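You operate a simulated robot arm through the tools that you are given. There is no shell and no other tool.

Carry out the task below with a simulated robot arm. There is one attempt and no reset: what you move stays moved.

## Task
Stand both banded short ducts in their green rings and plug them.
Fine: each duct gets the ring and the plug that bear its number; the collars on the shelf stay.

Only the result counts: the job must be done as asked and must still hold three seconds after the hand-in. Knocking over, shifting, dropping, spilling or breaking anything else fails it.

## Robot
A 7-joint arm with a two-finger parallel gripper, fixed in place. Base frame: the origin is at the foot of the arm, x ahead of it, y to its left, z up. Units: cm, degrees, N and s.
With the tool pointing down near the work surface it reaches from about 44 to 70 cm from the base axis. Its first joint turns from -166.0 to 166.0 degrees. Payload 1.57 kg.
The TCP is the grasp point between the finger pads, 3 cm short of the fingertips. In the tool frame z runs along the fingers and y along their closing line. Largest opening 8 cm; finger width 1.7, thickness 1.2; the body of the gripper, 4 by 8.2 cm, starts 8 cm behind the TCP.
Orientation is that of the tool frame in the base frame, as a unit quaternion [w, x, y, z]. With the fingers straight down and closing along the base's y, the tool's x points along the base's -x, its y along +y and its z along -z.

## Interface
- The arm moves only by the tool servo_tool. Its arguments are lists of equal length, an entry for each row: "dp": the shift along the tool's x, y, z in cm, a list of three; "delta_rot": the turn, a rotation vector about the tool's x, y, z in degrees, a list of three; "fingers": the finger opening in cm, from 0 to 8. In form: {"dp": [[tx, ty, tz], ...], "delta_rot": [[wx, wy, wz], ...], "fingers": [fingers, ...]}. A call has 1 to 20 rows; each row shifts and turns the commanded pose from where the row before left it, along the tool's axes as they then stand. Rows are played at 5 a second. More than 5 cm and 8.6 degrees between two rows, or a gripper value outside its range, and nothing of the call is played. Where a pose cannot be reached the arm comes as near as it can. A force on the tool above 40 N (or 10 N above the force at the start of the call, whichever is more), or a blocked arm, ends the call early, and 0.2 s more pass. The fingers move at their own pace (about 15.3 cm/s each) and stop on an object; they squeeze with about 21 N. The grip force told is the motor's: it shows also when the fingers shut on nothing. Time passes only in rows, and 0.2 s behind the last, so rows that do not move let the fingers close. It gives the time, the measured TCP pose, the force on the tool (base axes), the opening and the grip force at its end, in the units of the frame above (readings bear some noise), with the torque about the TCP (base axes, N m) and any sound that the robot's microphone picked up.
- Cameras (640 x 400 px; columns grow to the right, rows downward): "scene" is fixed at [23.1, 50.95, 166.69]; the picture's right is [-0.89, -0.46, 0.00], its down [-0.42, 0.82, -0.39] and it looks along [0.18, -0.34, -0.92] (base axes); focal length 219 px, centre (320, 200). "wrist" rides on the gripper at [7.2, -0.7, -12.2] in the tool frame; the picture's right is [0.09, 1.00, 0.00], its down [-0.84, 0.08, -0.54] and it looks along [-0.54, 0.05, 0.84] (tool axes); focal length 238 px, centre (320, 200). There is no depth. A picture from a camera that has moved, and an enlarged one, comes with that camera's place and axes in the base frame and with its lens. The place of the scene camera against the robot may be out by one fixed shift of up to 2.5 cm in any direction.
- get_image(camera): a new picture of that camera. It takes no simulated time.
- inspect(camera, box): a new picture of the part [left, top, right, bottom] of that camera's present view, enlarged. It takes no simulated time.
- job_done(): hands the job in; it is judged then, once.

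Nothing tells you positions but the pictures and the camera data. Unless the task says otherwise, let go and move clear before handing in.

The tools are called after "Emit:" as name(argument=value, ...) on one line, values as JSON. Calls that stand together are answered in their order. servo_tool: Moves the arm, as the interface text tells. Its arguments: {"type":"object","properties":{"dp":{"type":"array","items":{"type":"array","items":{"type":"number"}}},"delta_rot":{"type":"array","items":{"type":"array","items":{"type":"number"}}},"fingers":{"type":"array","items":{"type":"number"}}},"required":["dp","delta_rot","fingers"]} The other tools are called the same way: get_image (camera) takes a picture; inspect (camera, box) takes an enlarged picture of a part of a camera's view; job_done () hands the job in.

At the start:

```text
clock: 0.0
position: [45.11, 11.11, 120.91]
ee_rot: [0.0, 0.0, 1.0, -0.001]
wrist_force: [0.9, -0.3, -0.6]
wrist_torque: [0.01, 0.01, -0.01]
opening: 8.0
gripper_force: 0.1
```

scene: 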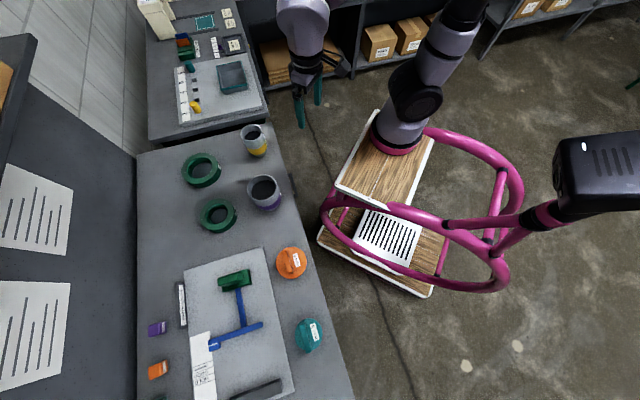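
wrist: 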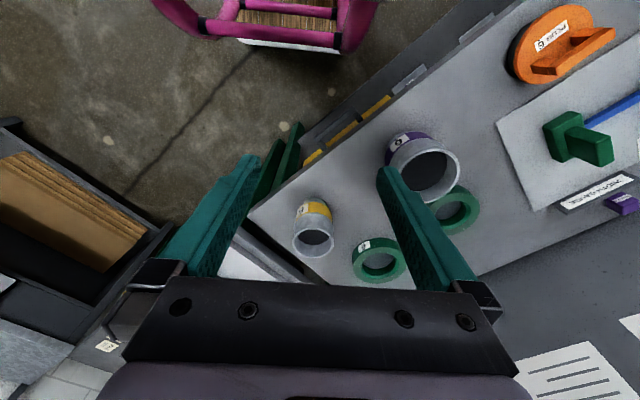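

I see a bench with two banded ducts (yellow band, purple band), two green rings, and an orange and a teal plug. I'll take enlarged pictures to read the numbers and locate everything.

Emit:
inspect(camera="scene", box=[140, 110, 340, 235])

Emit:
inspect(camera="scene", box=[140, 230, 360, 400])

Emit:
inspect(camera="scene", box=[130, 0, 290, 140])

Emit:
inspect(camera="wrist", box=[260, 100, 500, 290])

Emit:
inspect(camera="wrist", box=[460, 0, 640, 220])

```text
3.20 times, centred on (240, 172) of scene
camera zoom: at [23.1, 50.95, 166.69], right [-0.89, -0.46, 0.0], down [-0.42, 0.82, -0.39], along [0.18, -0.34, -0.92], focal length 701 px, centre (576, 288)
```

zoom: 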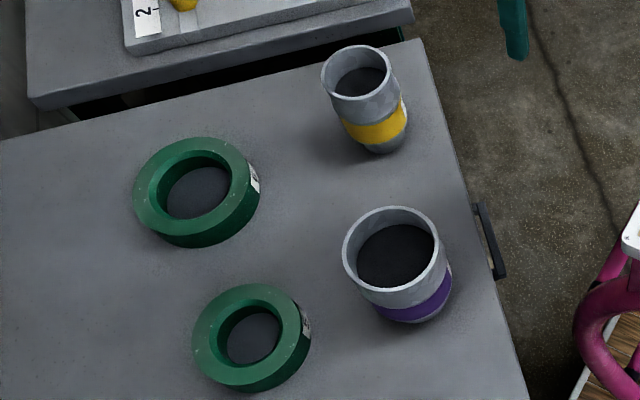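

```text
2.35 times, centred on (250, 315) of scene
camera zoom: at [23.1, 50.95, 166.69], right [-0.89, -0.46, 0.0], down [-0.42, 0.82, -0.39], along [0.18, -0.34, -0.92], focal length 516 px, centre (485, -71)
```

zoom: 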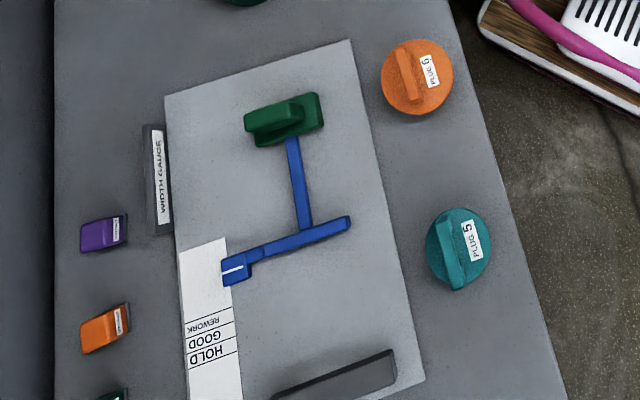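

```text
2.86 times, centred on (210, 70) of scene
camera zoom: at [23.1, 50.95, 166.69], right [-0.89, -0.46, 0.0], down [-0.42, 0.82, -0.39], along [0.18, -0.34, -0.92], focal length 626 px, centre (634, 571)
```

zoom: 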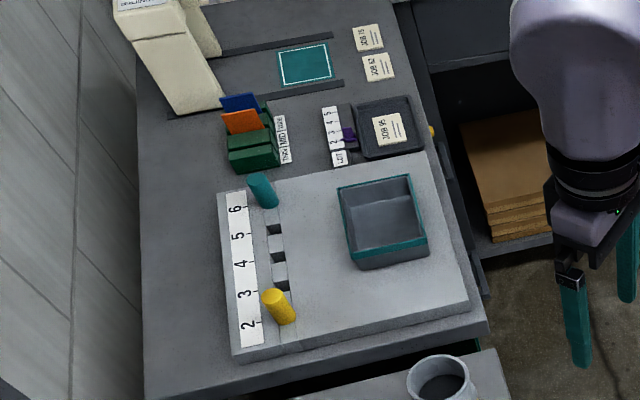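

```text
2.11 times, centred on (380, 195) of wrist
camera zoom: at [37.95, 10.29, 133.13], right [-0.09, 1.0, 0.0], down [0.84, 0.08, 0.54], along [0.54, 0.05, -0.84], focal length 502 px, centre (194, 210)
```

zoom: 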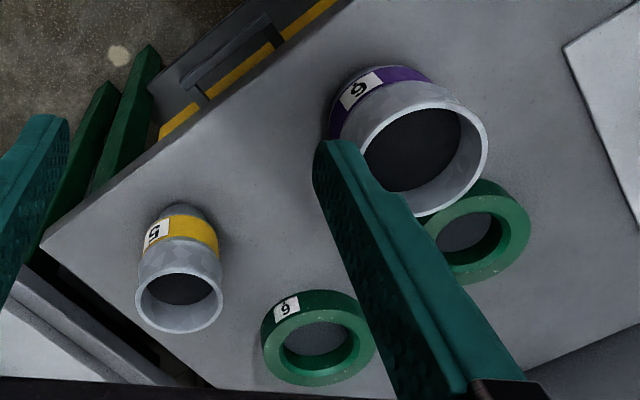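

```text
1.82 times, centred on (550, 110) of wrist
camera zoom: at [37.95, 10.29, 133.13], right [-0.09, 1.0, 0.0], down [0.84, 0.08, 0.54], along [0.54, 0.05, -0.84], focal length 433 px, centre (-98, 364)
```

zoom: 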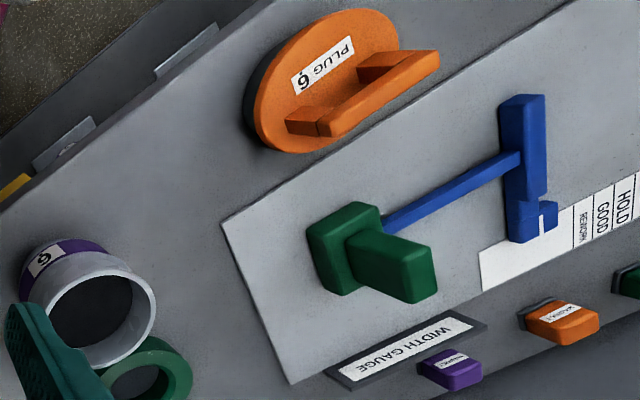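

The purple-banded duct reads 6 and the yellow one looks like 5, with PLUG 6 orange and PLUG 5 teal. I'll move the arm high up to get wrist views from other places and triangulate positions.

Emit:
servo_tool(dp=[[-3, 1, 0], [-3, 1, 0], [-3, 1, 0], [-3, 1, 0], [-3, 1, 0], [0, 0, 0]], delta_rot=[[0, 0, 0], [0, 0, 0], [0, 0, 0], [0, 0, 0], [0, 0, 0], [0, 0, 0]], fingers=[8, 8, 8, 8, 8, 8])

```text
clock: 1.4
position: [59.91, 16.08, 121.07]
ee_rot: [0.001, 0.0, 1.0, 0.0]
wrist_force: [-0.2, 0.4, 0.4]
wrist_torque: [0.04, -0.01, 0.0]
opening: 7.98
gripper_force: 0.0
```

The arm followed the command well. Now I look from this new place.

Emit:
get_image(camera="wrist")

Emit:
get_image(camera="scene")

```text
taken
camera wrist: at [52.97, 15.29, 133.19], right [-0.09, 1.0, 0.0], down [0.84, 0.08, 0.54], along [0.54, 0.05, -0.84], focal length 238 px, centre (320, 200)
```

wrist: 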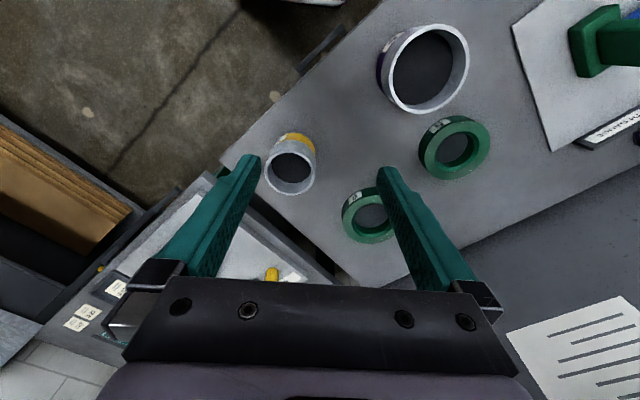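

```text
taken
```

scene: 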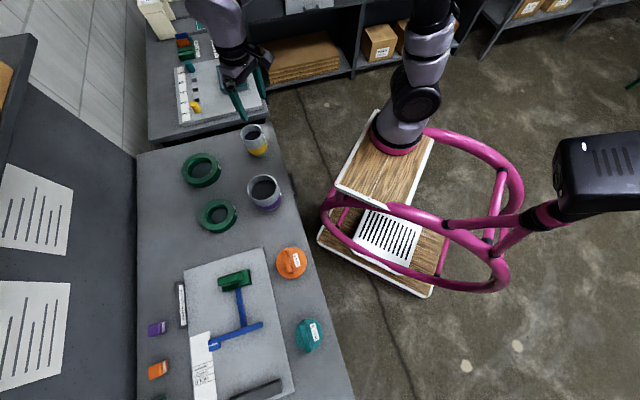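

Triangulation puts ring tops near z≈87, ring 6 near [86,30.5], ring 5 near [67,44], yellow duct near [70,12], purple near [54,29], with duct tops near z≈98. I'll go closer and view them for finer measurement.

Emit:
servo_tool(dp=[[-1, 2.4, 1.8], [-1, 2.4, 1.8], [-1, 2.4, 1.8], [-1, 2.4, 1.8], [-1, 2.4, 1.8], [0, 0, 0]], delta_rot=[[0, 0, 0], [0, 0, 0], [0, 0, 0], [0, 0, 0], [0, 0, 0], [0, 0, 0]], fingers=[8, 8, 8, 8, 8, 8])

Emit:
get_image(camera="wrist")

Emit:
inspect(camera="wrist", box=[240, 60, 400, 240])

Emit:
inspect(camera="wrist", box=[400, 0, 600, 200])

```text
clock: 2.8
position: [65.21, 28.03, 111.81]
ee_rot: [0.0, 0.0, 1.0, 0.0]
wrist_force: [0.0, -0.6, 0.1]
wrist_torque: [0.0, -0.02, 0.02]
opening: 7.97
gripper_force: 0.0
```

```text
taken
camera wrist: at [58.07, 27.27, 124.0], right [-0.09, 1.0, 0.0], down [0.84, 0.08, 0.54], along [0.54, 0.05, -0.84], focal length 238 px, centre (320, 200)
```

wrist: 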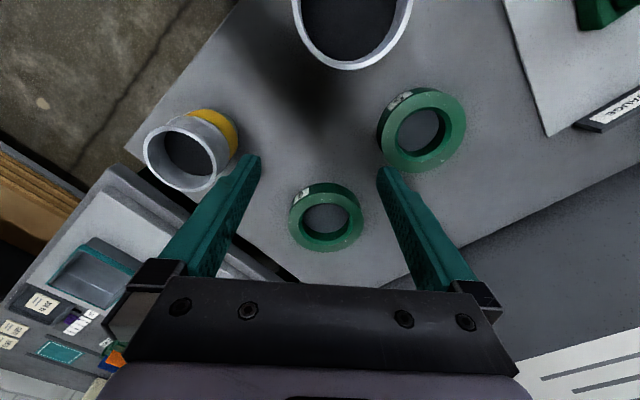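

```text
2.22 times, centred on (320, 150) of wrist
camera zoom: at [58.07, 27.27, 124.0], right [-0.09, 1.0, 0.0], down [0.84, 0.08, 0.54], along [0.54, 0.05, -0.84], focal length 530 px, centre (320, 311)
```

zoom: 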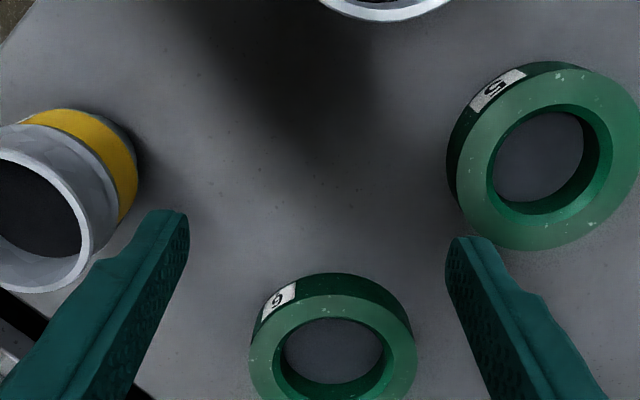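

```text
2.00 times, centred on (500, 100) of wrist
camera zoom: at [58.07, 27.27, 124.0], right [-0.09, 1.0, 0.0], down [0.84, 0.08, 0.54], along [0.54, 0.05, -0.84], focal length 477 px, centre (-40, 400)
```

zoom: 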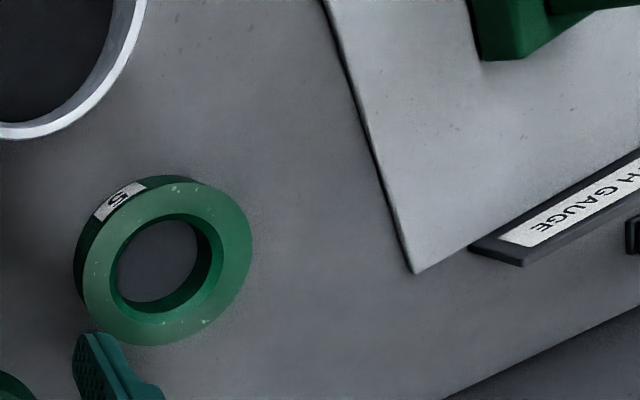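

Ring 5 and ring 6 are confirmed by their labels. I'll zoom in on the ducts, rings and plugs to understand their shapes and measure them.

Emit:
inspect(camera="scene", box=[230, 115, 294, 155])

Emit:
inspect(camera="scene", box=[232, 170, 296, 210])

Emit:
inspect(camera="scene", box=[260, 240, 324, 280])

Emit:
inspect(camera="scene", box=[276, 315, 340, 355])

Emit:
inspect(camera="wrist", box=[130, 90, 250, 200])

```text
10.00 times, centred on (262, 135) of scene
camera zoom: at [23.1, 50.95, 166.69], right [-0.89, -0.46, 0.0], down [-0.42, 0.82, -0.39], along [0.18, -0.34, -0.92], focal length 2192 px, centre (900, 850)
```

zoom: 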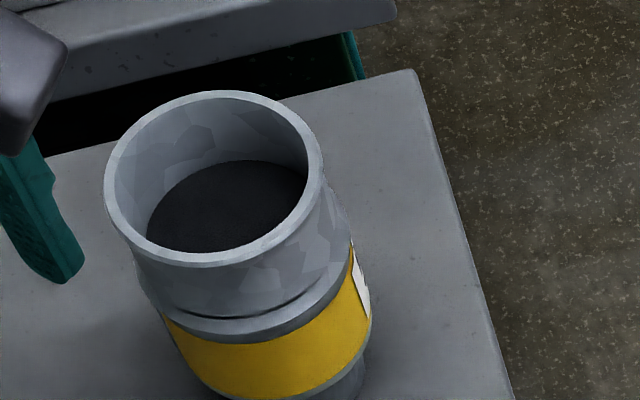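

```text
10.00 times, centred on (264, 190) of scene
camera zoom: at [23.1, 50.95, 166.69], right [-0.89, -0.46, 0.0], down [-0.42, 0.82, -0.39], along [0.18, -0.34, -0.92], focal length 2192 px, centre (880, 300)
```

zoom: 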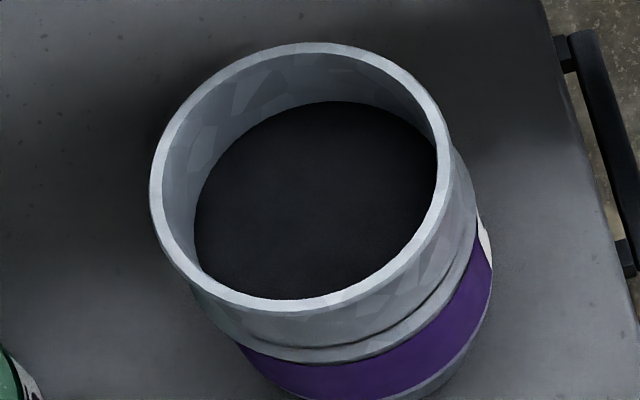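

```text
10.00 times, centred on (292, 260) of scene
camera zoom: at [23.1, 50.95, 166.69], right [-0.89, -0.46, 0.0], down [-0.42, 0.82, -0.39], along [0.18, -0.34, -0.92], focal length 2192 px, centre (600, -400)
```

zoom: 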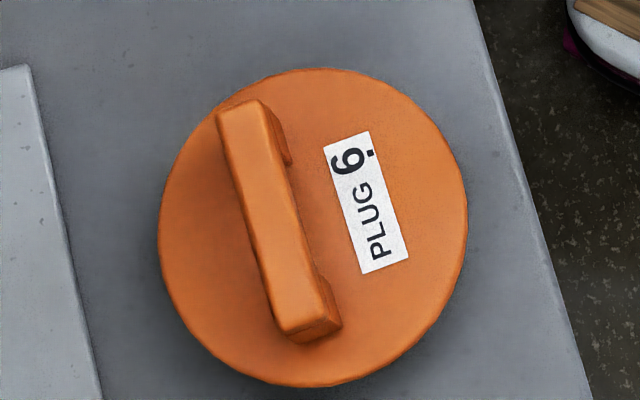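

```text
10.00 times, centred on (308, 335) of scene
camera zoom: at [23.1, 50.95, 166.69], right [-0.89, -0.46, 0.0], down [-0.42, 0.82, -0.39], along [0.18, -0.34, -0.92], focal length 2192 px, centre (440, -1150)
```

zoom: 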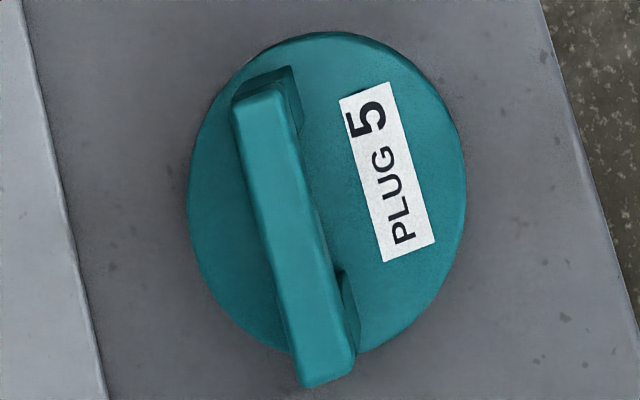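

```text
3.64 times, centred on (190, 145) of wrist
camera zoom: at [58.07, 27.27, 124.0], right [-0.09, 1.0, 0.0], down [0.84, 0.08, 0.54], along [0.54, 0.05, -0.84], focal length 867 px, centre (793, 400)
```

zoom: 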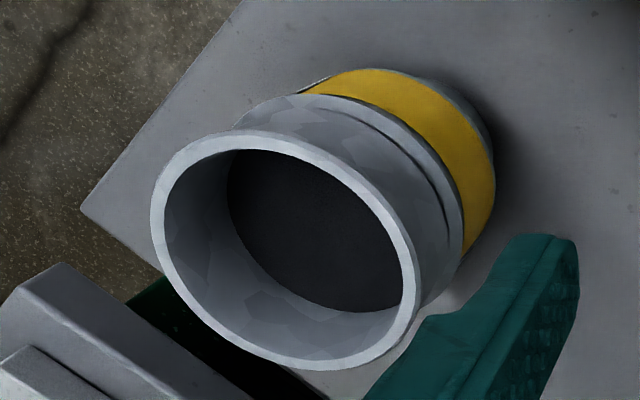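

The ducts have thin rims with a stepped spigot below, and the plugs have bar handles lying parallel to the bench front (about 135° in the base frame). I'll turn the tool by 45° so that the fingers close across those bars and the duct fronts, then view again.

Emit:
servo_tool(dp=[[0, 0, 0], [0, 0, 0], [0, 0, 0], [0, 0, 0], [0, 0, 0], [0, 0, 0], [0, 0, 0]], delta_rot=[[0, 0, 7.5], [0, 0, 7.5], [0, 0, 7.5], [0, 0, 7.5], [0, 0, 7.5], [0, 0, 7.5], [0, 0, 0]], fingers=[8, 8, 8, 8, 8, 8, 8])

Emit:
get_image(camera="wrist")

Emit:
get_image(camera="scene")

```text
clock: 4.4
position: [65.14, 28.11, 111.81]
ee_rot: [0.001, 0.384, 0.923, 0.0]
wrist_force: [-0.5, -0.6, -1.2]
wrist_torque: [0.01, 0.01, 0.01]
opening: 8.0
gripper_force: 0.0
```

```text
taken
camera wrist: at [59.62, 32.55, 124.1], right [0.64, 0.77, 0.0], down [0.65, -0.54, 0.54], along [0.42, -0.35, -0.84], focal length 238 px, centre (320, 200)
```

wrist: 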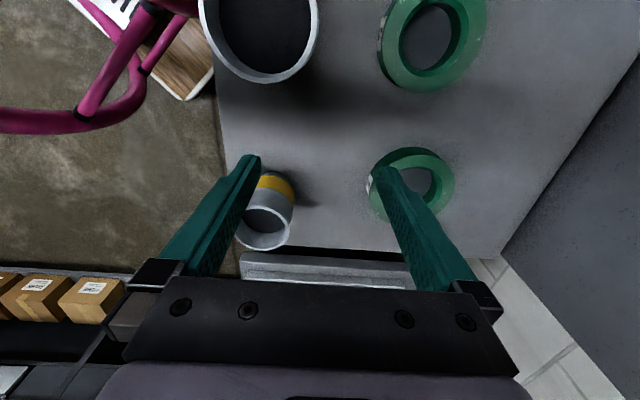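

```text
taken
```

scene: 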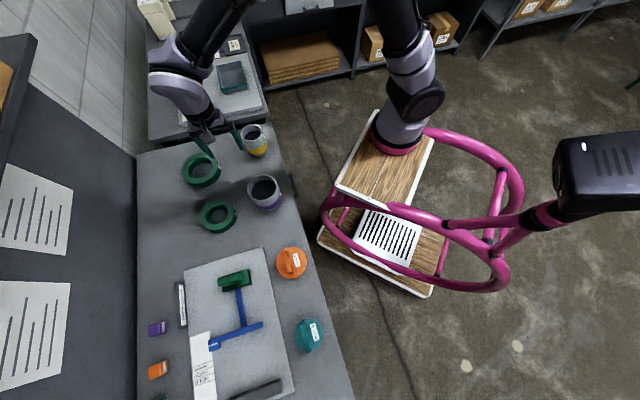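

The tool now faces along the bench with its fingers closing across it. I'll move over the purple duct and measure it from two heights.

Emit:
servo_tool(dp=[[2.9, -1.8, 0], [2.9, -1.8, 0], [2.9, -1.8, 0], [2.9, -1.8, 0], [0, 0, 0]], delta_rot=[[0, 0, 0], [0, 0, 0], [0, 0, 0], [0, 0, 0], [0, 0, 0]], fingers=[8, 8, 8, 8, 8])

Emit:
get_image(camera="wrist")

Emit:
inspect(camera="wrist", box=[220, 80, 412, 200])

Emit:
inspect(camera="wrist", box=[360, 60, 552, 180])

```text
clock: 5.6
position: [51.77, 31.2, 111.97]
ee_rot: [0.001, 0.383, 0.924, 0.0]
wrist_force: [-0.3, -0.3, -0.1]
wrist_torque: [-0.01, 0.0, 0.0]
opening: 7.96
gripper_force: 0.0
```

```text
taken
camera wrist: at [46.29, 35.69, 124.02], right [0.64, 0.77, 0.0], down [0.65, -0.54, 0.54], along [0.42, -0.35, -0.84], focal length 238 px, centre (320, 200)
```

wrist: 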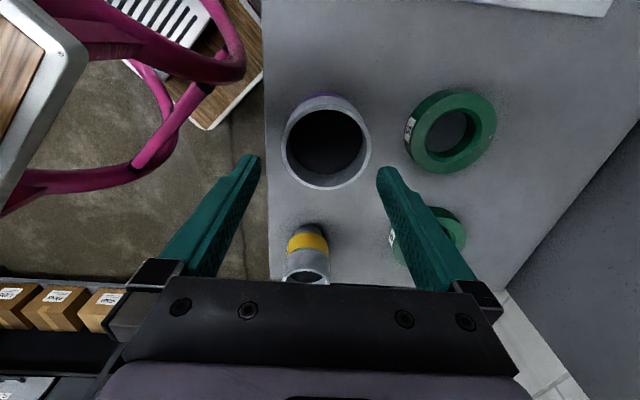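

```text
3.33 times, centred on (316, 140) of wrist
camera zoom: at [46.29, 35.69, 124.02], right [0.64, 0.77, 0.0], down [0.65, -0.54, 0.54], along [0.42, -0.35, -0.84], focal length 794 px, centre (333, 400)
```

zoom: 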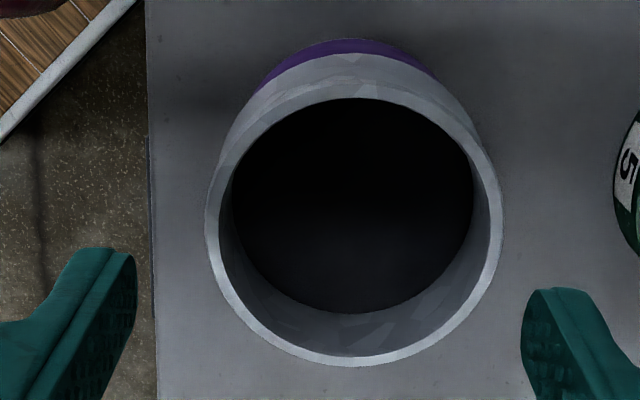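

```text
3.33 times, centred on (456, 120) of wrist
camera zoom: at [46.29, 35.69, 124.02], right [0.64, 0.77, 0.0], down [0.65, -0.54, 0.54], along [0.42, -0.35, -0.84], focal length 794 px, centre (-133, 467)
```

zoom: 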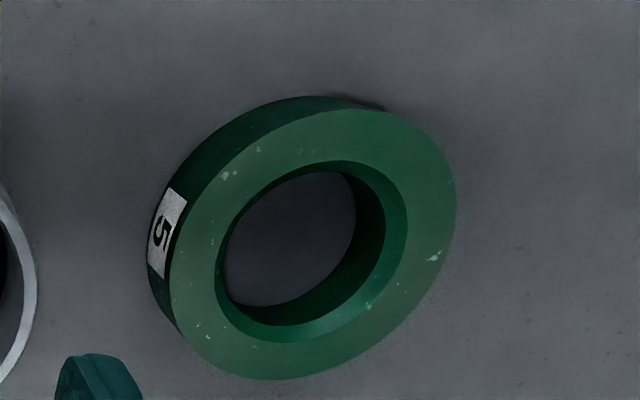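

The bench front runs at about -45.8°, so this yaw suits it. I'll shift sideways for a second view of the purple duct to pin down its height and place.

Emit:
servo_tool(dp=[[-2, 3, 0], [-2, 3, 0], [-1, 2, 0], [0, 0, 0]], delta_rot=[[0, 0, 0], [0, 0, 0], [0, 0, 0], [0, 0, 0]], fingers=[8, 8, 8, 8])

Emit:
get_image(camera="wrist")

Emit:
inspect(camera="wrist", box=[140, 40, 332, 160])

Emit:
inspect(camera="wrist", box=[300, 40, 492, 160])

Emit:
inspect(camera="wrist", box=[240, 130, 400, 260])

```text
clock: 6.6
position: [60.87, 33.39, 111.91]
ee_rot: [0.0, 0.383, 0.924, 0.0]
wrist_force: [-0.3, -0.6, 0.7]
wrist_torque: [0.0, -0.03, 0.0]
opening: 8.0
gripper_force: 0.1
```

```text
taken
camera wrist: at [55.48, 37.83, 124.13], right [0.64, 0.77, 0.0], down [0.65, -0.54, 0.54], along [0.42, -0.35, -0.84], focal length 238 px, centre (320, 200)
```

wrist: 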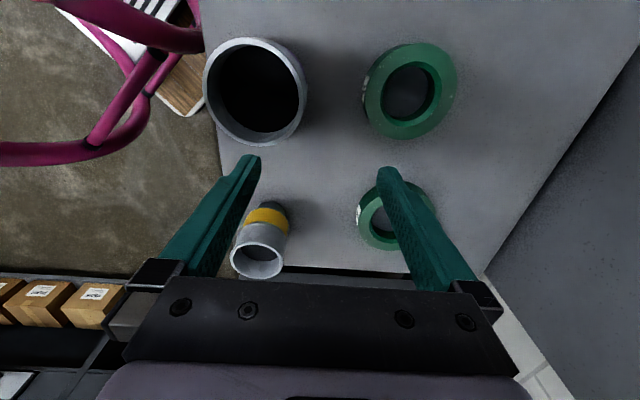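

```text
3.33 times, centred on (236, 100) of wrist
camera zoom: at [55.48, 37.83, 124.13], right [0.64, 0.77, 0.0], down [0.65, -0.54, 0.54], along [0.42, -0.35, -0.84], focal length 794 px, centre (600, 533)
```

zoom: 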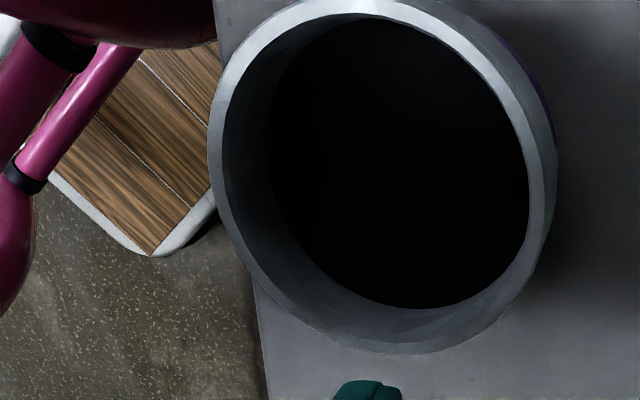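

```text
3.33 times, centred on (396, 100) of wrist
camera zoom: at [55.48, 37.83, 124.13], right [0.64, 0.77, 0.0], down [0.65, -0.54, 0.54], along [0.42, -0.35, -0.84], focal length 794 px, centre (67, 533)
```

zoom: 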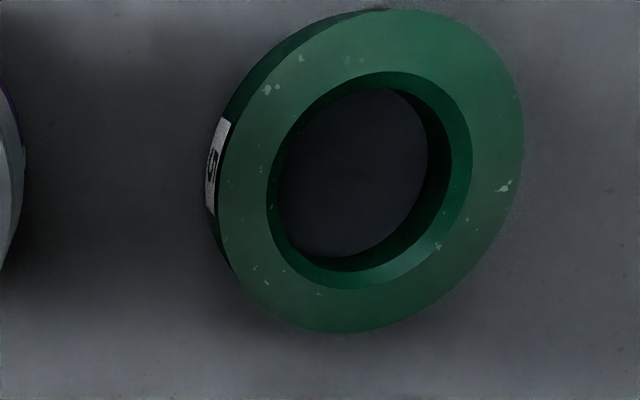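

```text
3.08 times, centred on (320, 195) of wrist
camera zoom: at [55.48, 37.83, 124.13], right [0.64, 0.77, 0.0], down [0.65, -0.54, 0.54], along [0.42, -0.35, -0.84], focal length 733 px, centre (320, 215)
```

zoom: 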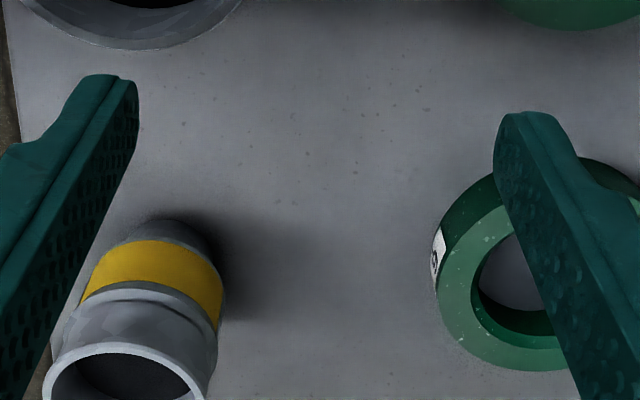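

Two views agree: purple duct centre ≈ [54.6, 29.7], rim z ≈ 97.6, outer diameter ≈10.35, inner ≈9.4 cm; ring 5 centre ≈ [68.0, 43.75], top z ≈ 88.4. Now I measure ring 6 and the yellow duct the same way.

Emit:
servo_tool(dp=[[-3, 0, 0], [-3, 0, 0], [-3, 0, 0], [-3, 0, 0], [-3, 0, 0], [0, 0, 0]], delta_rot=[[0, 0, 0], [0, 0, 0], [0, 0, 0], [0, 0, 0], [0, 0, 0], [0, 0, 0]], fingers=[8, 8, 8, 8, 8, 8])

Emit:
get_image(camera="wrist")

Emit:
inspect(camera="wrist", box=[140, 60, 332, 180])

Emit:
inspect(camera="wrist", box=[300, 40, 492, 160])

```text
clock: 8.0
position: [71.52, 22.8, 112.06]
ee_rot: [0.001, 0.383, 0.924, 0.001]
wrist_force: [-0.2, -0.6, 0.3]
wrist_torque: [-0.02, 0.02, -0.04]
opening: 7.98
gripper_force: 0.0
```

```text
taken
camera wrist: at [66.06, 27.26, 124.17], right [0.64, 0.77, 0.0], down [0.65, -0.54, 0.54], along [0.42, -0.35, -0.84], focal length 238 px, centre (320, 200)
```

wrist: 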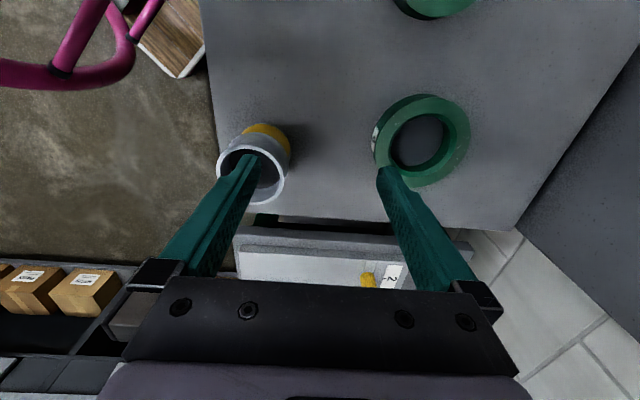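

```text
3.33 times, centred on (236, 120) of wrist
camera zoom: at [66.06, 27.26, 124.17], right [0.64, 0.77, 0.0], down [0.65, -0.54, 0.54], along [0.42, -0.35, -0.84], focal length 794 px, centre (600, 467)
```

zoom: 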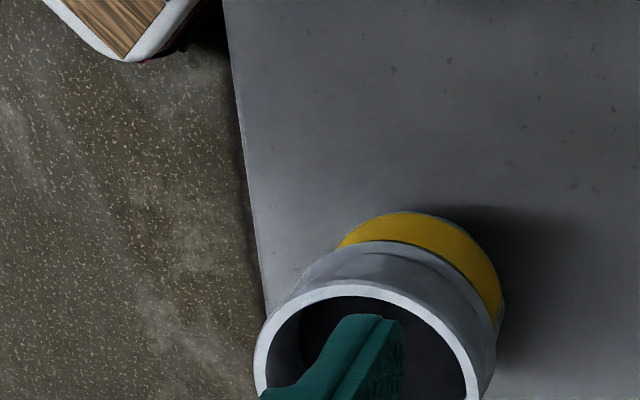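

```text
3.33 times, centred on (396, 100) of wrist
camera zoom: at [66.06, 27.26, 124.17], right [0.64, 0.77, 0.0], down [0.65, -0.54, 0.54], along [0.42, -0.35, -0.84], focal length 794 px, centre (67, 533)
```

zoom: 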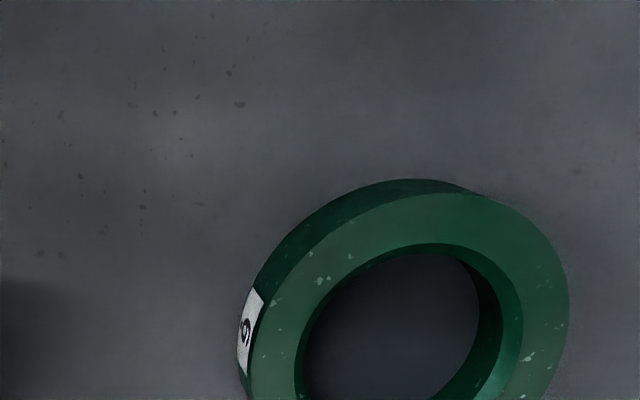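

I'll shift once more so both ring 6 and the yellow duct are unobstructed.

Emit:
servo_tool(dp=[[-2, -2, 0], [-2, -2, 0], [-2, -1, 0], [0, 0, 0]], delta_rot=[[0, 0, 0], [0, 0, 0], [0, 0, 0], [0, 0, 0]], fingers=[8, 8, 8, 8])

Emit:
get_image(camera="wrist")

Emit:
inspect(camera="wrist", box=[190, 60, 382, 180])

Emit:
inspect(camera="wrist", box=[350, 40, 542, 160])

```text
clock: 9.0
position: [72.3, 14.82, 111.88]
ee_rot: [0.0, 0.383, 0.924, 0.0]
wrist_force: [-0.4, 0.1, -0.2]
wrist_torque: [-0.03, 0.01, -0.03]
opening: 8.04
gripper_force: 0.1
```

```text
taken
camera wrist: at [66.74, 19.41, 124.07], right [0.64, 0.77, 0.0], down [0.65, -0.54, 0.54], along [0.42, -0.35, -0.84], focal length 238 px, centre (320, 200)
```

wrist: 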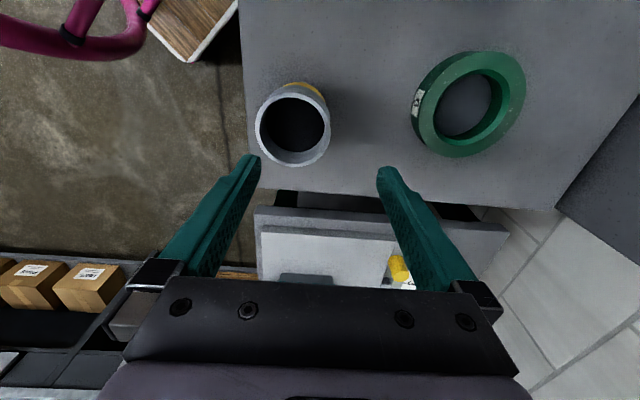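

```text
3.33 times, centred on (286, 120) of wrist
camera zoom: at [66.74, 19.41, 124.07], right [0.64, 0.77, 0.0], down [0.65, -0.54, 0.54], along [0.42, -0.35, -0.84], focal length 794 px, centre (433, 467)
```

zoom: 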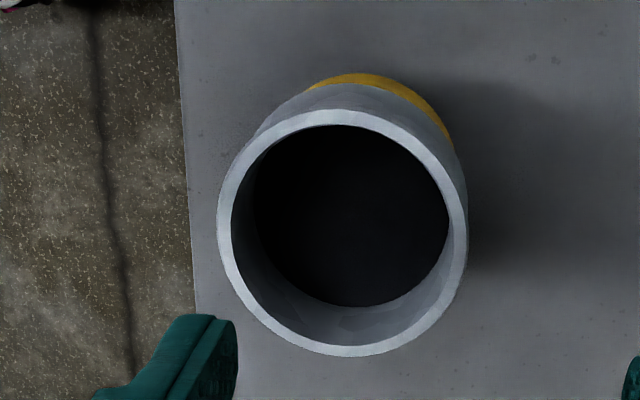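

```text
3.33 times, centred on (446, 100) of wrist
camera zoom: at [66.74, 19.41, 124.07], right [0.64, 0.77, 0.0], down [0.65, -0.54, 0.54], along [0.42, -0.35, -0.84], focal length 794 px, centre (-100, 533)
```

zoom: 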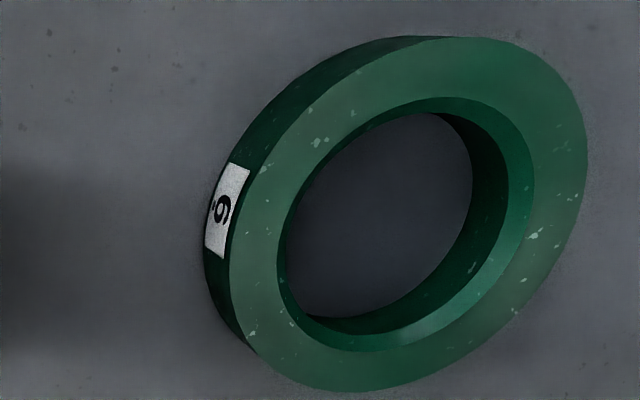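

Ring 6 is at ≈ [86.35, 30.96] (top z ≈ 88.4) and the yellow duct at ≈ [71.0, 11.9] (rim z ≈ 97.65, outer diameter ≈ 8.3). Ring 6 is the farthest target, so I'll test reach by hovering over it safely above everything.

Emit:
servo_tool(dp=[[0.3, 4.27, 0], [0.3, 4.27, 0], [0.3, 4.27, 1], [0.3, 4.27, 2], [0.3, 4.27, 2], [0, 0, 0], [0, 0, 0]], delta_rot=[[0, 0, 0], [0, 0, 0], [0, 0, 0], [0, 0, 0], [0, 0, 0], [0, 0, 0], [0, 0, 0]], fingers=[8, 8, 8, 8, 8, 8, 8])

Emit:
get_image(camera="wrist")

Emit:
get_image(camera="scene")

```text
clock: 10.6
position: [86.23, 31.18, 106.82]
ee_rot: [0.0, 0.383, 0.924, 0.0]
wrist_force: [-0.2, -0.6, -0.1]
wrist_torque: [0.0, -0.03, 0.03]
opening: 8.01
gripper_force: 0.1
```

```text
taken
camera wrist: at [80.82, 35.65, 119.05], right [0.64, 0.77, 0.0], down [0.65, -0.54, 0.54], along [0.42, -0.35, -0.84], focal length 238 px, centre (320, 200)
```

wrist: 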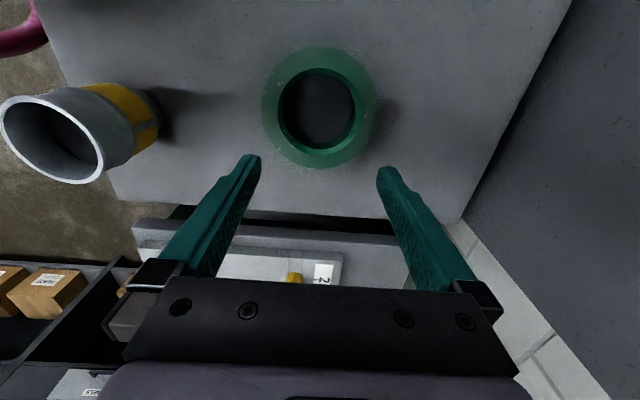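

```text
taken
```

scene: 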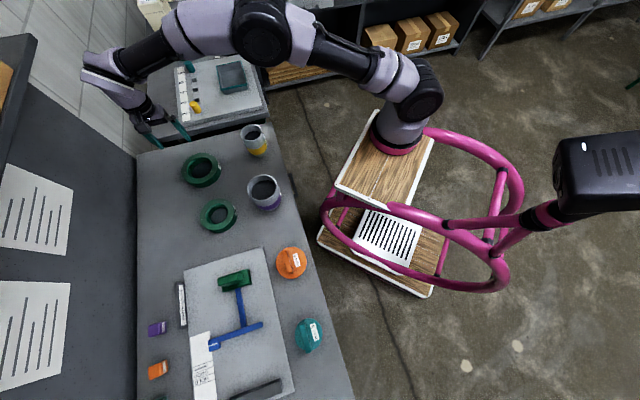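

Hovering over ring 6 at z≈107 is reachable. I'll use this view to refine ring 6, then test lower reach.

Emit:
inspect(camera="wrist", box=[240, 40, 400, 180])

Emit:
servo_tool(dp=[[0, 0, 2], [0, 0, 2], [0, 0, 2], [0, 0, 1], [0, 0, 0]], delta_rot=[[0, 0, 0], [0, 0, 0], [0, 0, 0], [0, 0, 0], [0, 0, 0]], fingers=[8, 8, 8, 8, 8])

Emit:
inspect(camera="wrist", box=[240, 40, 400, 180])

```text
2.86 times, centred on (320, 110) of wrist
camera zoom: at [80.82, 35.65, 119.05], right [0.64, 0.77, 0.0], down [0.65, -0.54, 0.54], along [0.42, -0.35, -0.84], focal length 681 px, centre (320, 457)
```

zoom: 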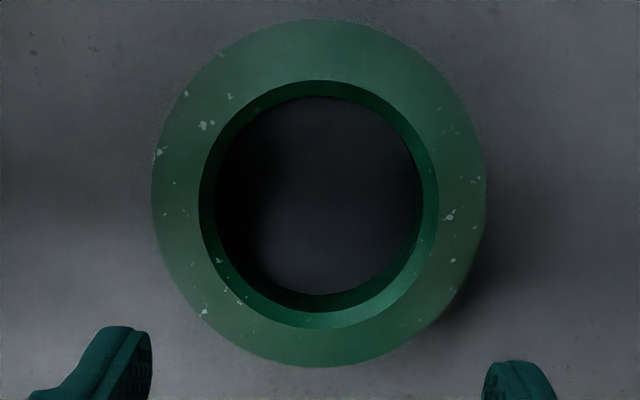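

```text
clock: 11.8
position: [86.27, 31.18, 99.81]
ee_rot: [0.0, 0.383, 0.924, 0.0]
wrist_force: [0.6, -1.2, -0.6]
wrist_torque: [0.01, 0.01, 0.03]
opening: 8.02
gripper_force: 0.1
```

```text
2.86 times, centred on (320, 110) of wrist
camera zoom: at [80.81, 35.62, 112.07], right [0.64, 0.77, 0.0], down [0.65, -0.54, 0.54], along [0.42, -0.35, -0.84], focal length 681 px, centre (320, 457)
```

zoom: 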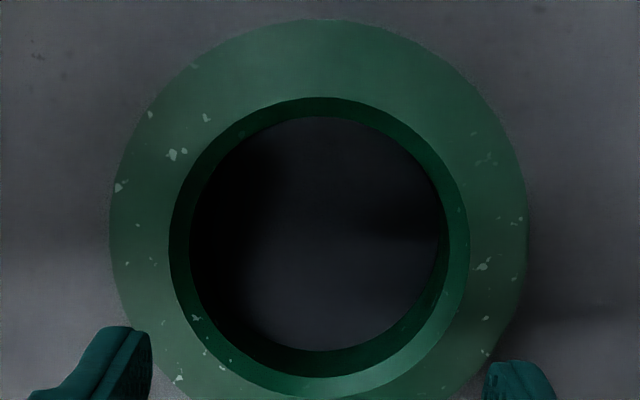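

Ring 6 confirmed at ≈ [86.35, 30.97], reachable down to z≈100. Now I go up and over to the purple duct's near wall to test reach there, at a height clear of the rim.

Emit:
servo_tool(dp=[[0, 0, -4], [0, 0, -4], [0, 0, -4], [2.66, -3.54, 0], [2.66, -3.54, 0], [2.66, -3.54, 0], [2.66, -3.54, 0], [2.66, -3.54, 0], [2.66, -3.54, 0], [2.66, -3.54, 0], [2.66, -3.54, 0], [0, 0, 3], [0, 0, 3], [0, 0, 0], [0, 0, 0]], delta_rot=[[0, 0, 0], [0, 0, 0], [0, 0, 0], [0, 0, 0], [0, 0, 0], [0, 0, 0], [0, 0, 0], [0, 0, 0], [0, 0, 0], [0, 0, 0], [0, 0, 0], [0, 0, 0], [0, 0, 0], [0, 0, 0], [0, 0, 0]], fingers=[8, 8, 8, 8, 8, 8, 8, 8, 8, 8, 8, 8, 8, 8, 8])

Emit:
get_image(camera="wrist")

Emit:
inspect(camera="wrist", box=[240, 60, 448, 190])

```text
clock: 15.0
position: [51.28, 26.1, 105.85]
ee_rot: [0.0, 0.382, 0.924, 0.0]
wrist_force: [-0.5, 0.6, 0.6]
wrist_torque: [0.02, -0.03, -0.03]
opening: 8.0
gripper_force: 0.0
```

```text
taken
camera wrist: at [45.81, 30.67, 118.06], right [0.64, 0.77, 0.0], down [0.65, -0.54, 0.54], along [0.42, -0.35, -0.84], focal length 238 px, centre (320, 200)
```

wrist: 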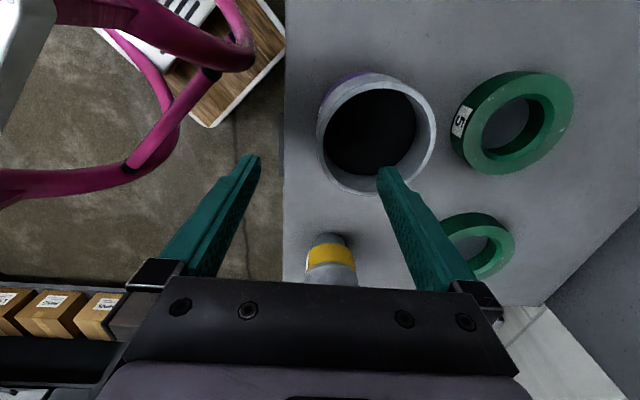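

```text
3.08 times, centred on (344, 125) of wrist
camera zoom: at [45.81, 30.67, 118.06], right [0.64, 0.77, 0.0], down [0.65, -0.54, 0.54], along [0.42, -0.35, -0.84], focal length 733 px, centre (246, 431)
```

zoom: 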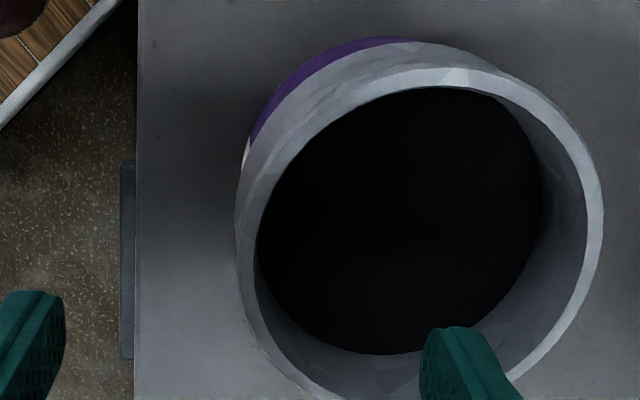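

The near wall of the purple duct sits between the open fingers and the pose is reachable. I'll correct by 2 mm and descend so that the tips are 2.7 cm below the rim.

Emit:
servo_tool(dp=[[0.2, 0, 1], [0, 0, 1.5], [0, 0, 1.5], [0, 0, 1.5], [0, 0, 1.5], [0, 0, 0.9], [0, 0, 0]], delta_rot=[[0, 0, 0], [0, 0, 0], [0, 0, 0], [0, 0, 0], [0, 0, 0], [0, 0, 0], [0, 0, 0]], fingers=[8, 8, 8, 8, 8, 8, 8])

Emit:
get_image(camera="wrist")

Emit:
inspect(camera="scene", box=[216, 150, 312, 210])

```text
clock: 16.6
position: [51.02, 26.38, 98.1]
ee_rot: [0.0, 0.383, 0.924, 0.001]
wrist_force: [0.0, 0.1, 0.2]
wrist_torque: [0.03, -0.01, 0.0]
opening: 8.02
gripper_force: 0.0
```

```text
taken
camera wrist: at [45.59, 30.74, 110.23], right [0.64, 0.77, 0.0], down [0.65, -0.54, 0.54], along [0.42, -0.35, -0.84], focal length 238 px, centre (320, 200)
```

wrist: 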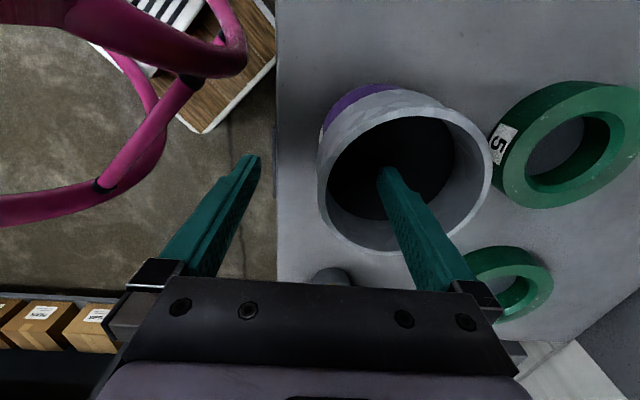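

```text
6.67 times, centred on (264, 180) of scene
camera zoom: at [23.1, 50.95, 166.69], right [-0.89, -0.46, 0.0], down [-0.42, 0.82, -0.39], along [0.18, -0.34, -0.92], focal length 1461 px, centre (693, 333)
```

zoom: 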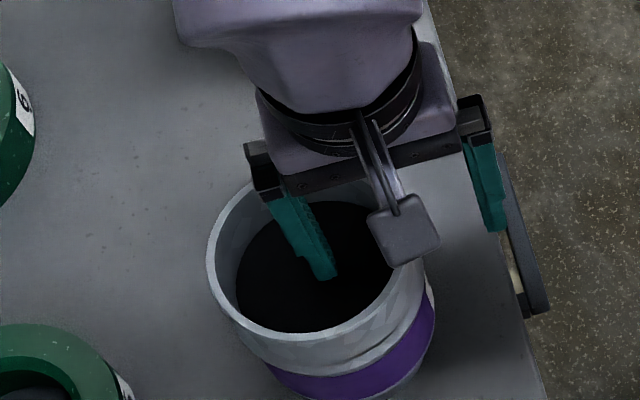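

One finger is inside and one outside, with the wall centred. Now I close on the wall.

Emit:
servo_tool(dp=[[0, 0, 0], [0, 0, 0], [0, 0, 0], [0, 0, 0]], delta_rot=[[0, 0, 0], [0, 0, 0], [0, 0, 0], [0, 0, 0]], fingers=[0, 0, 0, 0])

Emit:
get_image(camera="wrist")

```text
clock: 17.6
position: [51.1, 26.28, 98.04]
ee_rot: [0.0, 0.383, 0.924, -0.001]
wrist_force: [2.2, 1.0, 2.0]
wrist_torque: [0.18, -0.04, -0.05]
opening: 0.53
gripper_force: 20.7
```

```text
taken
camera wrist: at [45.6, 30.76, 110.25], right [0.64, 0.77, 0.0], down [0.65, -0.54, 0.54], along [0.42, -0.35, -0.84], focal length 238 px, centre (320, 200)
```

wrist: 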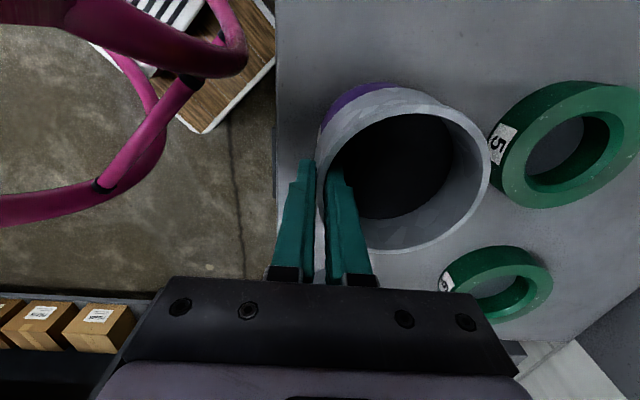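

The wall is gripped (0.53 cm at 20.7 N). I lift gently and check whether the duct hangs straight.

Emit:
servo_tool(dp=[[0, 0, -0.5], [0, 0, -0.5], [0, 0, -1], [0, 0, -1], [0, 0, 0]], delta_rot=[[0, 0, 0], [0, 0, 0], [0, 0, 0], [0, 0, 0], [0, 0, 0]], fingers=[0, 0, 0, 0, 0])

Emit:
get_image(camera="wrist")

Emit:
inspect(camera="scene", box=[216, 140, 312, 220])

```text
clock: 18.8
position: [51.1, 26.32, 101.1]
ee_rot: [0.0, 0.383, 0.924, 0.0]
wrist_force: [0.7, -0.1, -2.5]
wrist_torque: [-0.06, 0.1, -0.02]
opening: 0.51
gripper_force: 21.2
```

```text
taken
camera wrist: at [45.6, 30.74, 113.23], right [0.64, 0.77, 0.0], down [0.65, -0.54, 0.54], along [0.42, -0.35, -0.84], focal length 238 px, centre (320, 200)
```

wrist: 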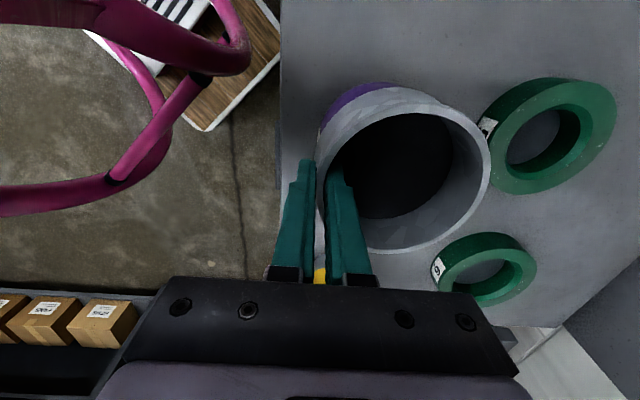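

```text
5.00 times, centred on (264, 180) of scene
camera zoom: at [23.1, 50.95, 166.69], right [-0.89, -0.46, 0.0], down [-0.42, 0.82, -0.39], along [0.18, -0.34, -0.92], focal length 1096 px, centre (600, 300)
```

zoom: 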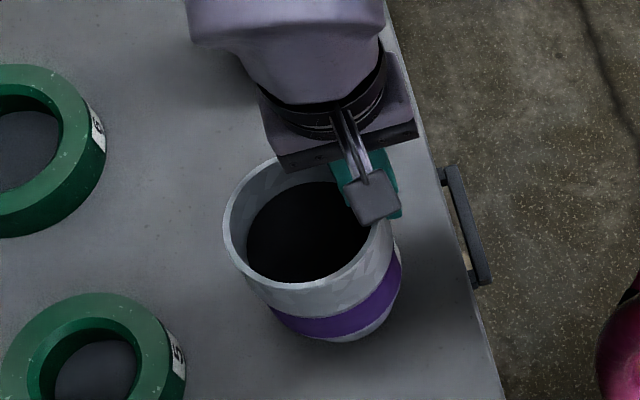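

The duct hangs straight (about 2.5 N). I raise it to z≈112 and carry it over to ring 6, clear of the yellow duct.

Emit:
servo_tool(dp=[[0, 0, -2], [0, 0, -3], [0, 0, -3], [0, 0, -3], [-2.147, 2.338, 0], [-2.147, 2.338, 0], [-2.147, 2.338, 0], [-2.147, 2.338, 0], [-2.147, 2.338, 0], [-2.147, 2.338, 0], [-2.147, 2.338, 0], [-2.147, 2.338, 0], [-2.147, 2.338, 0], [-2.147, 2.338, 0], [0, 0, 0], [0, 0, 0]], delta_rot=[[0, 0, 0], [0, 0, 0], [0, 0, 0], [0, 0, 0], [0, 0, 0], [0, 0, 0], [0, 0, 0], [0, 0, 0], [0, 0, 0], [0, 0, 0], [0, 0, 0], [0, 0, 0], [0, 0, 0], [0, 0, 0], [0, 0, 0], [0, 0, 0]], fingers=[0, 0, 0, 0, 0, 0, 0, 0, 0, 0, 0, 0, 0, 0, 0, 0])

Emit:
get_image(camera="wrist")

Emit:
inspect(camera="scene", box=[150, 100, 278, 200])

```text
clock: 22.2
position: [82.9, 27.65, 112.03]
ee_rot: [0.0, 0.382, 0.924, -0.001]
wrist_force: [-0.5, -0.9, -2.2]
wrist_torque: [-0.09, 0.11, 0.04]
opening: 0.52
gripper_force: 20.4
```

```text
taken
camera wrist: at [77.47, 32.08, 124.18], right [0.64, 0.77, 0.0], down [0.65, -0.54, 0.54], along [0.42, -0.35, -0.84], focal length 238 px, centre (320, 200)
```

wrist: 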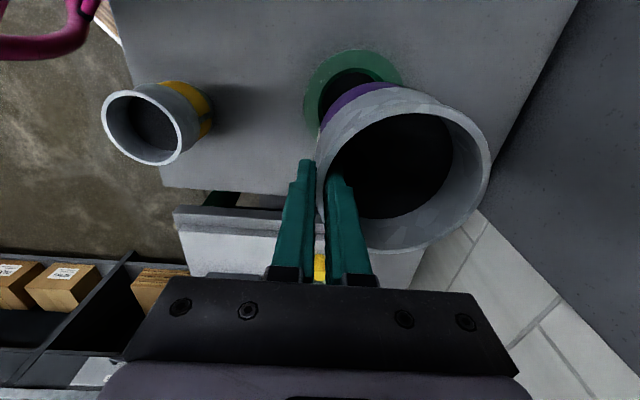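

```text
4.00 times, centred on (214, 150) of scene
camera zoom: at [23.1, 50.95, 166.69], right [-0.89, -0.46, 0.0], down [-0.42, 0.82, -0.39], along [0.18, -0.34, -0.92], focal length 877 px, centre (744, 400)
```

zoom: 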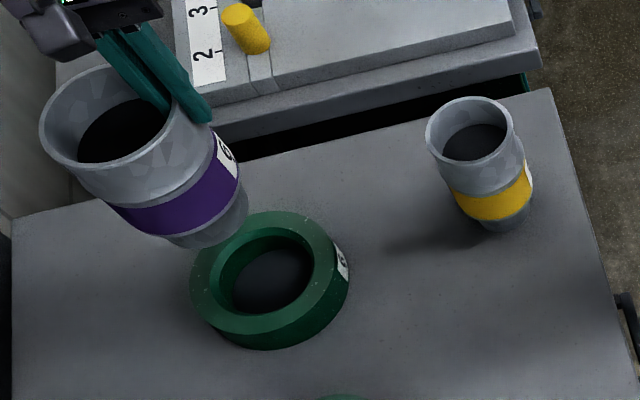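

The spigot is narrower than the body, and the commanded pose puts the duct centre over ring 6 within about 1 mm. I'll descend to just above the ring and check.

Emit:
servo_tool(dp=[[0, 0, 1.5], [0, 0, 1.5], [0, 0, 1.5], [0, 0, 1.5], [0, 0, 1.5], [0, 0, 1.5], [0, 0, 0]], delta_rot=[[0, 0, 0], [0, 0, 0], [0, 0, 0], [0, 0, 0], [0, 0, 0], [0, 0, 0], [0, 0, 0]], fingers=[0, 0, 0, 0, 0, 0, 0])

Emit:
inspect(camera="scene", box=[160, 120, 240, 200])

Emit:
get_image(camera="wrist")

```text
clock: 23.8
position: [82.79, 27.75, 103.0]
ee_rot: [0.0, 0.383, 0.924, -0.001]
wrist_force: [-0.6, 0.5, -2.4]
wrist_torque: [-0.11, 0.08, 0.0]
opening: 0.53
gripper_force: 21.4
```

```text
5.00 times, centred on (200, 160) of scene
camera zoom: at [23.1, 50.95, 166.69], right [-0.89, -0.46, 0.0], down [-0.42, 0.82, -0.39], along [0.18, -0.34, -0.92], focal length 1096 px, centre (920, 400)
```

zoom: 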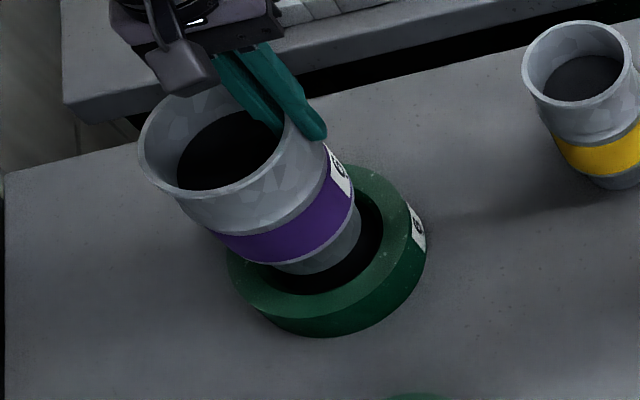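

```text
taken
camera wrist: at [77.34, 32.11, 115.15], right [0.64, 0.77, 0.0], down [0.65, -0.54, 0.54], along [0.42, -0.35, -0.84], focal length 238 px, centre (320, 200)
```

wrist: 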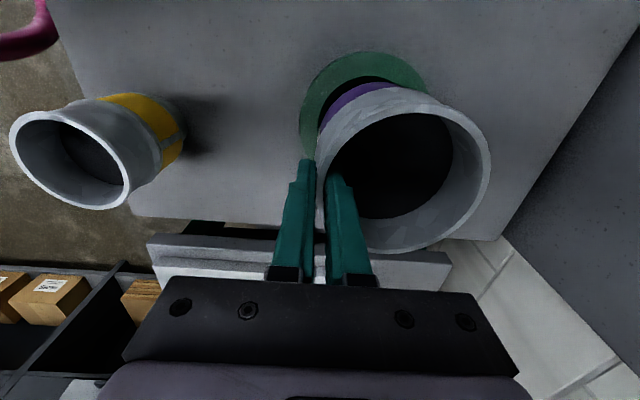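

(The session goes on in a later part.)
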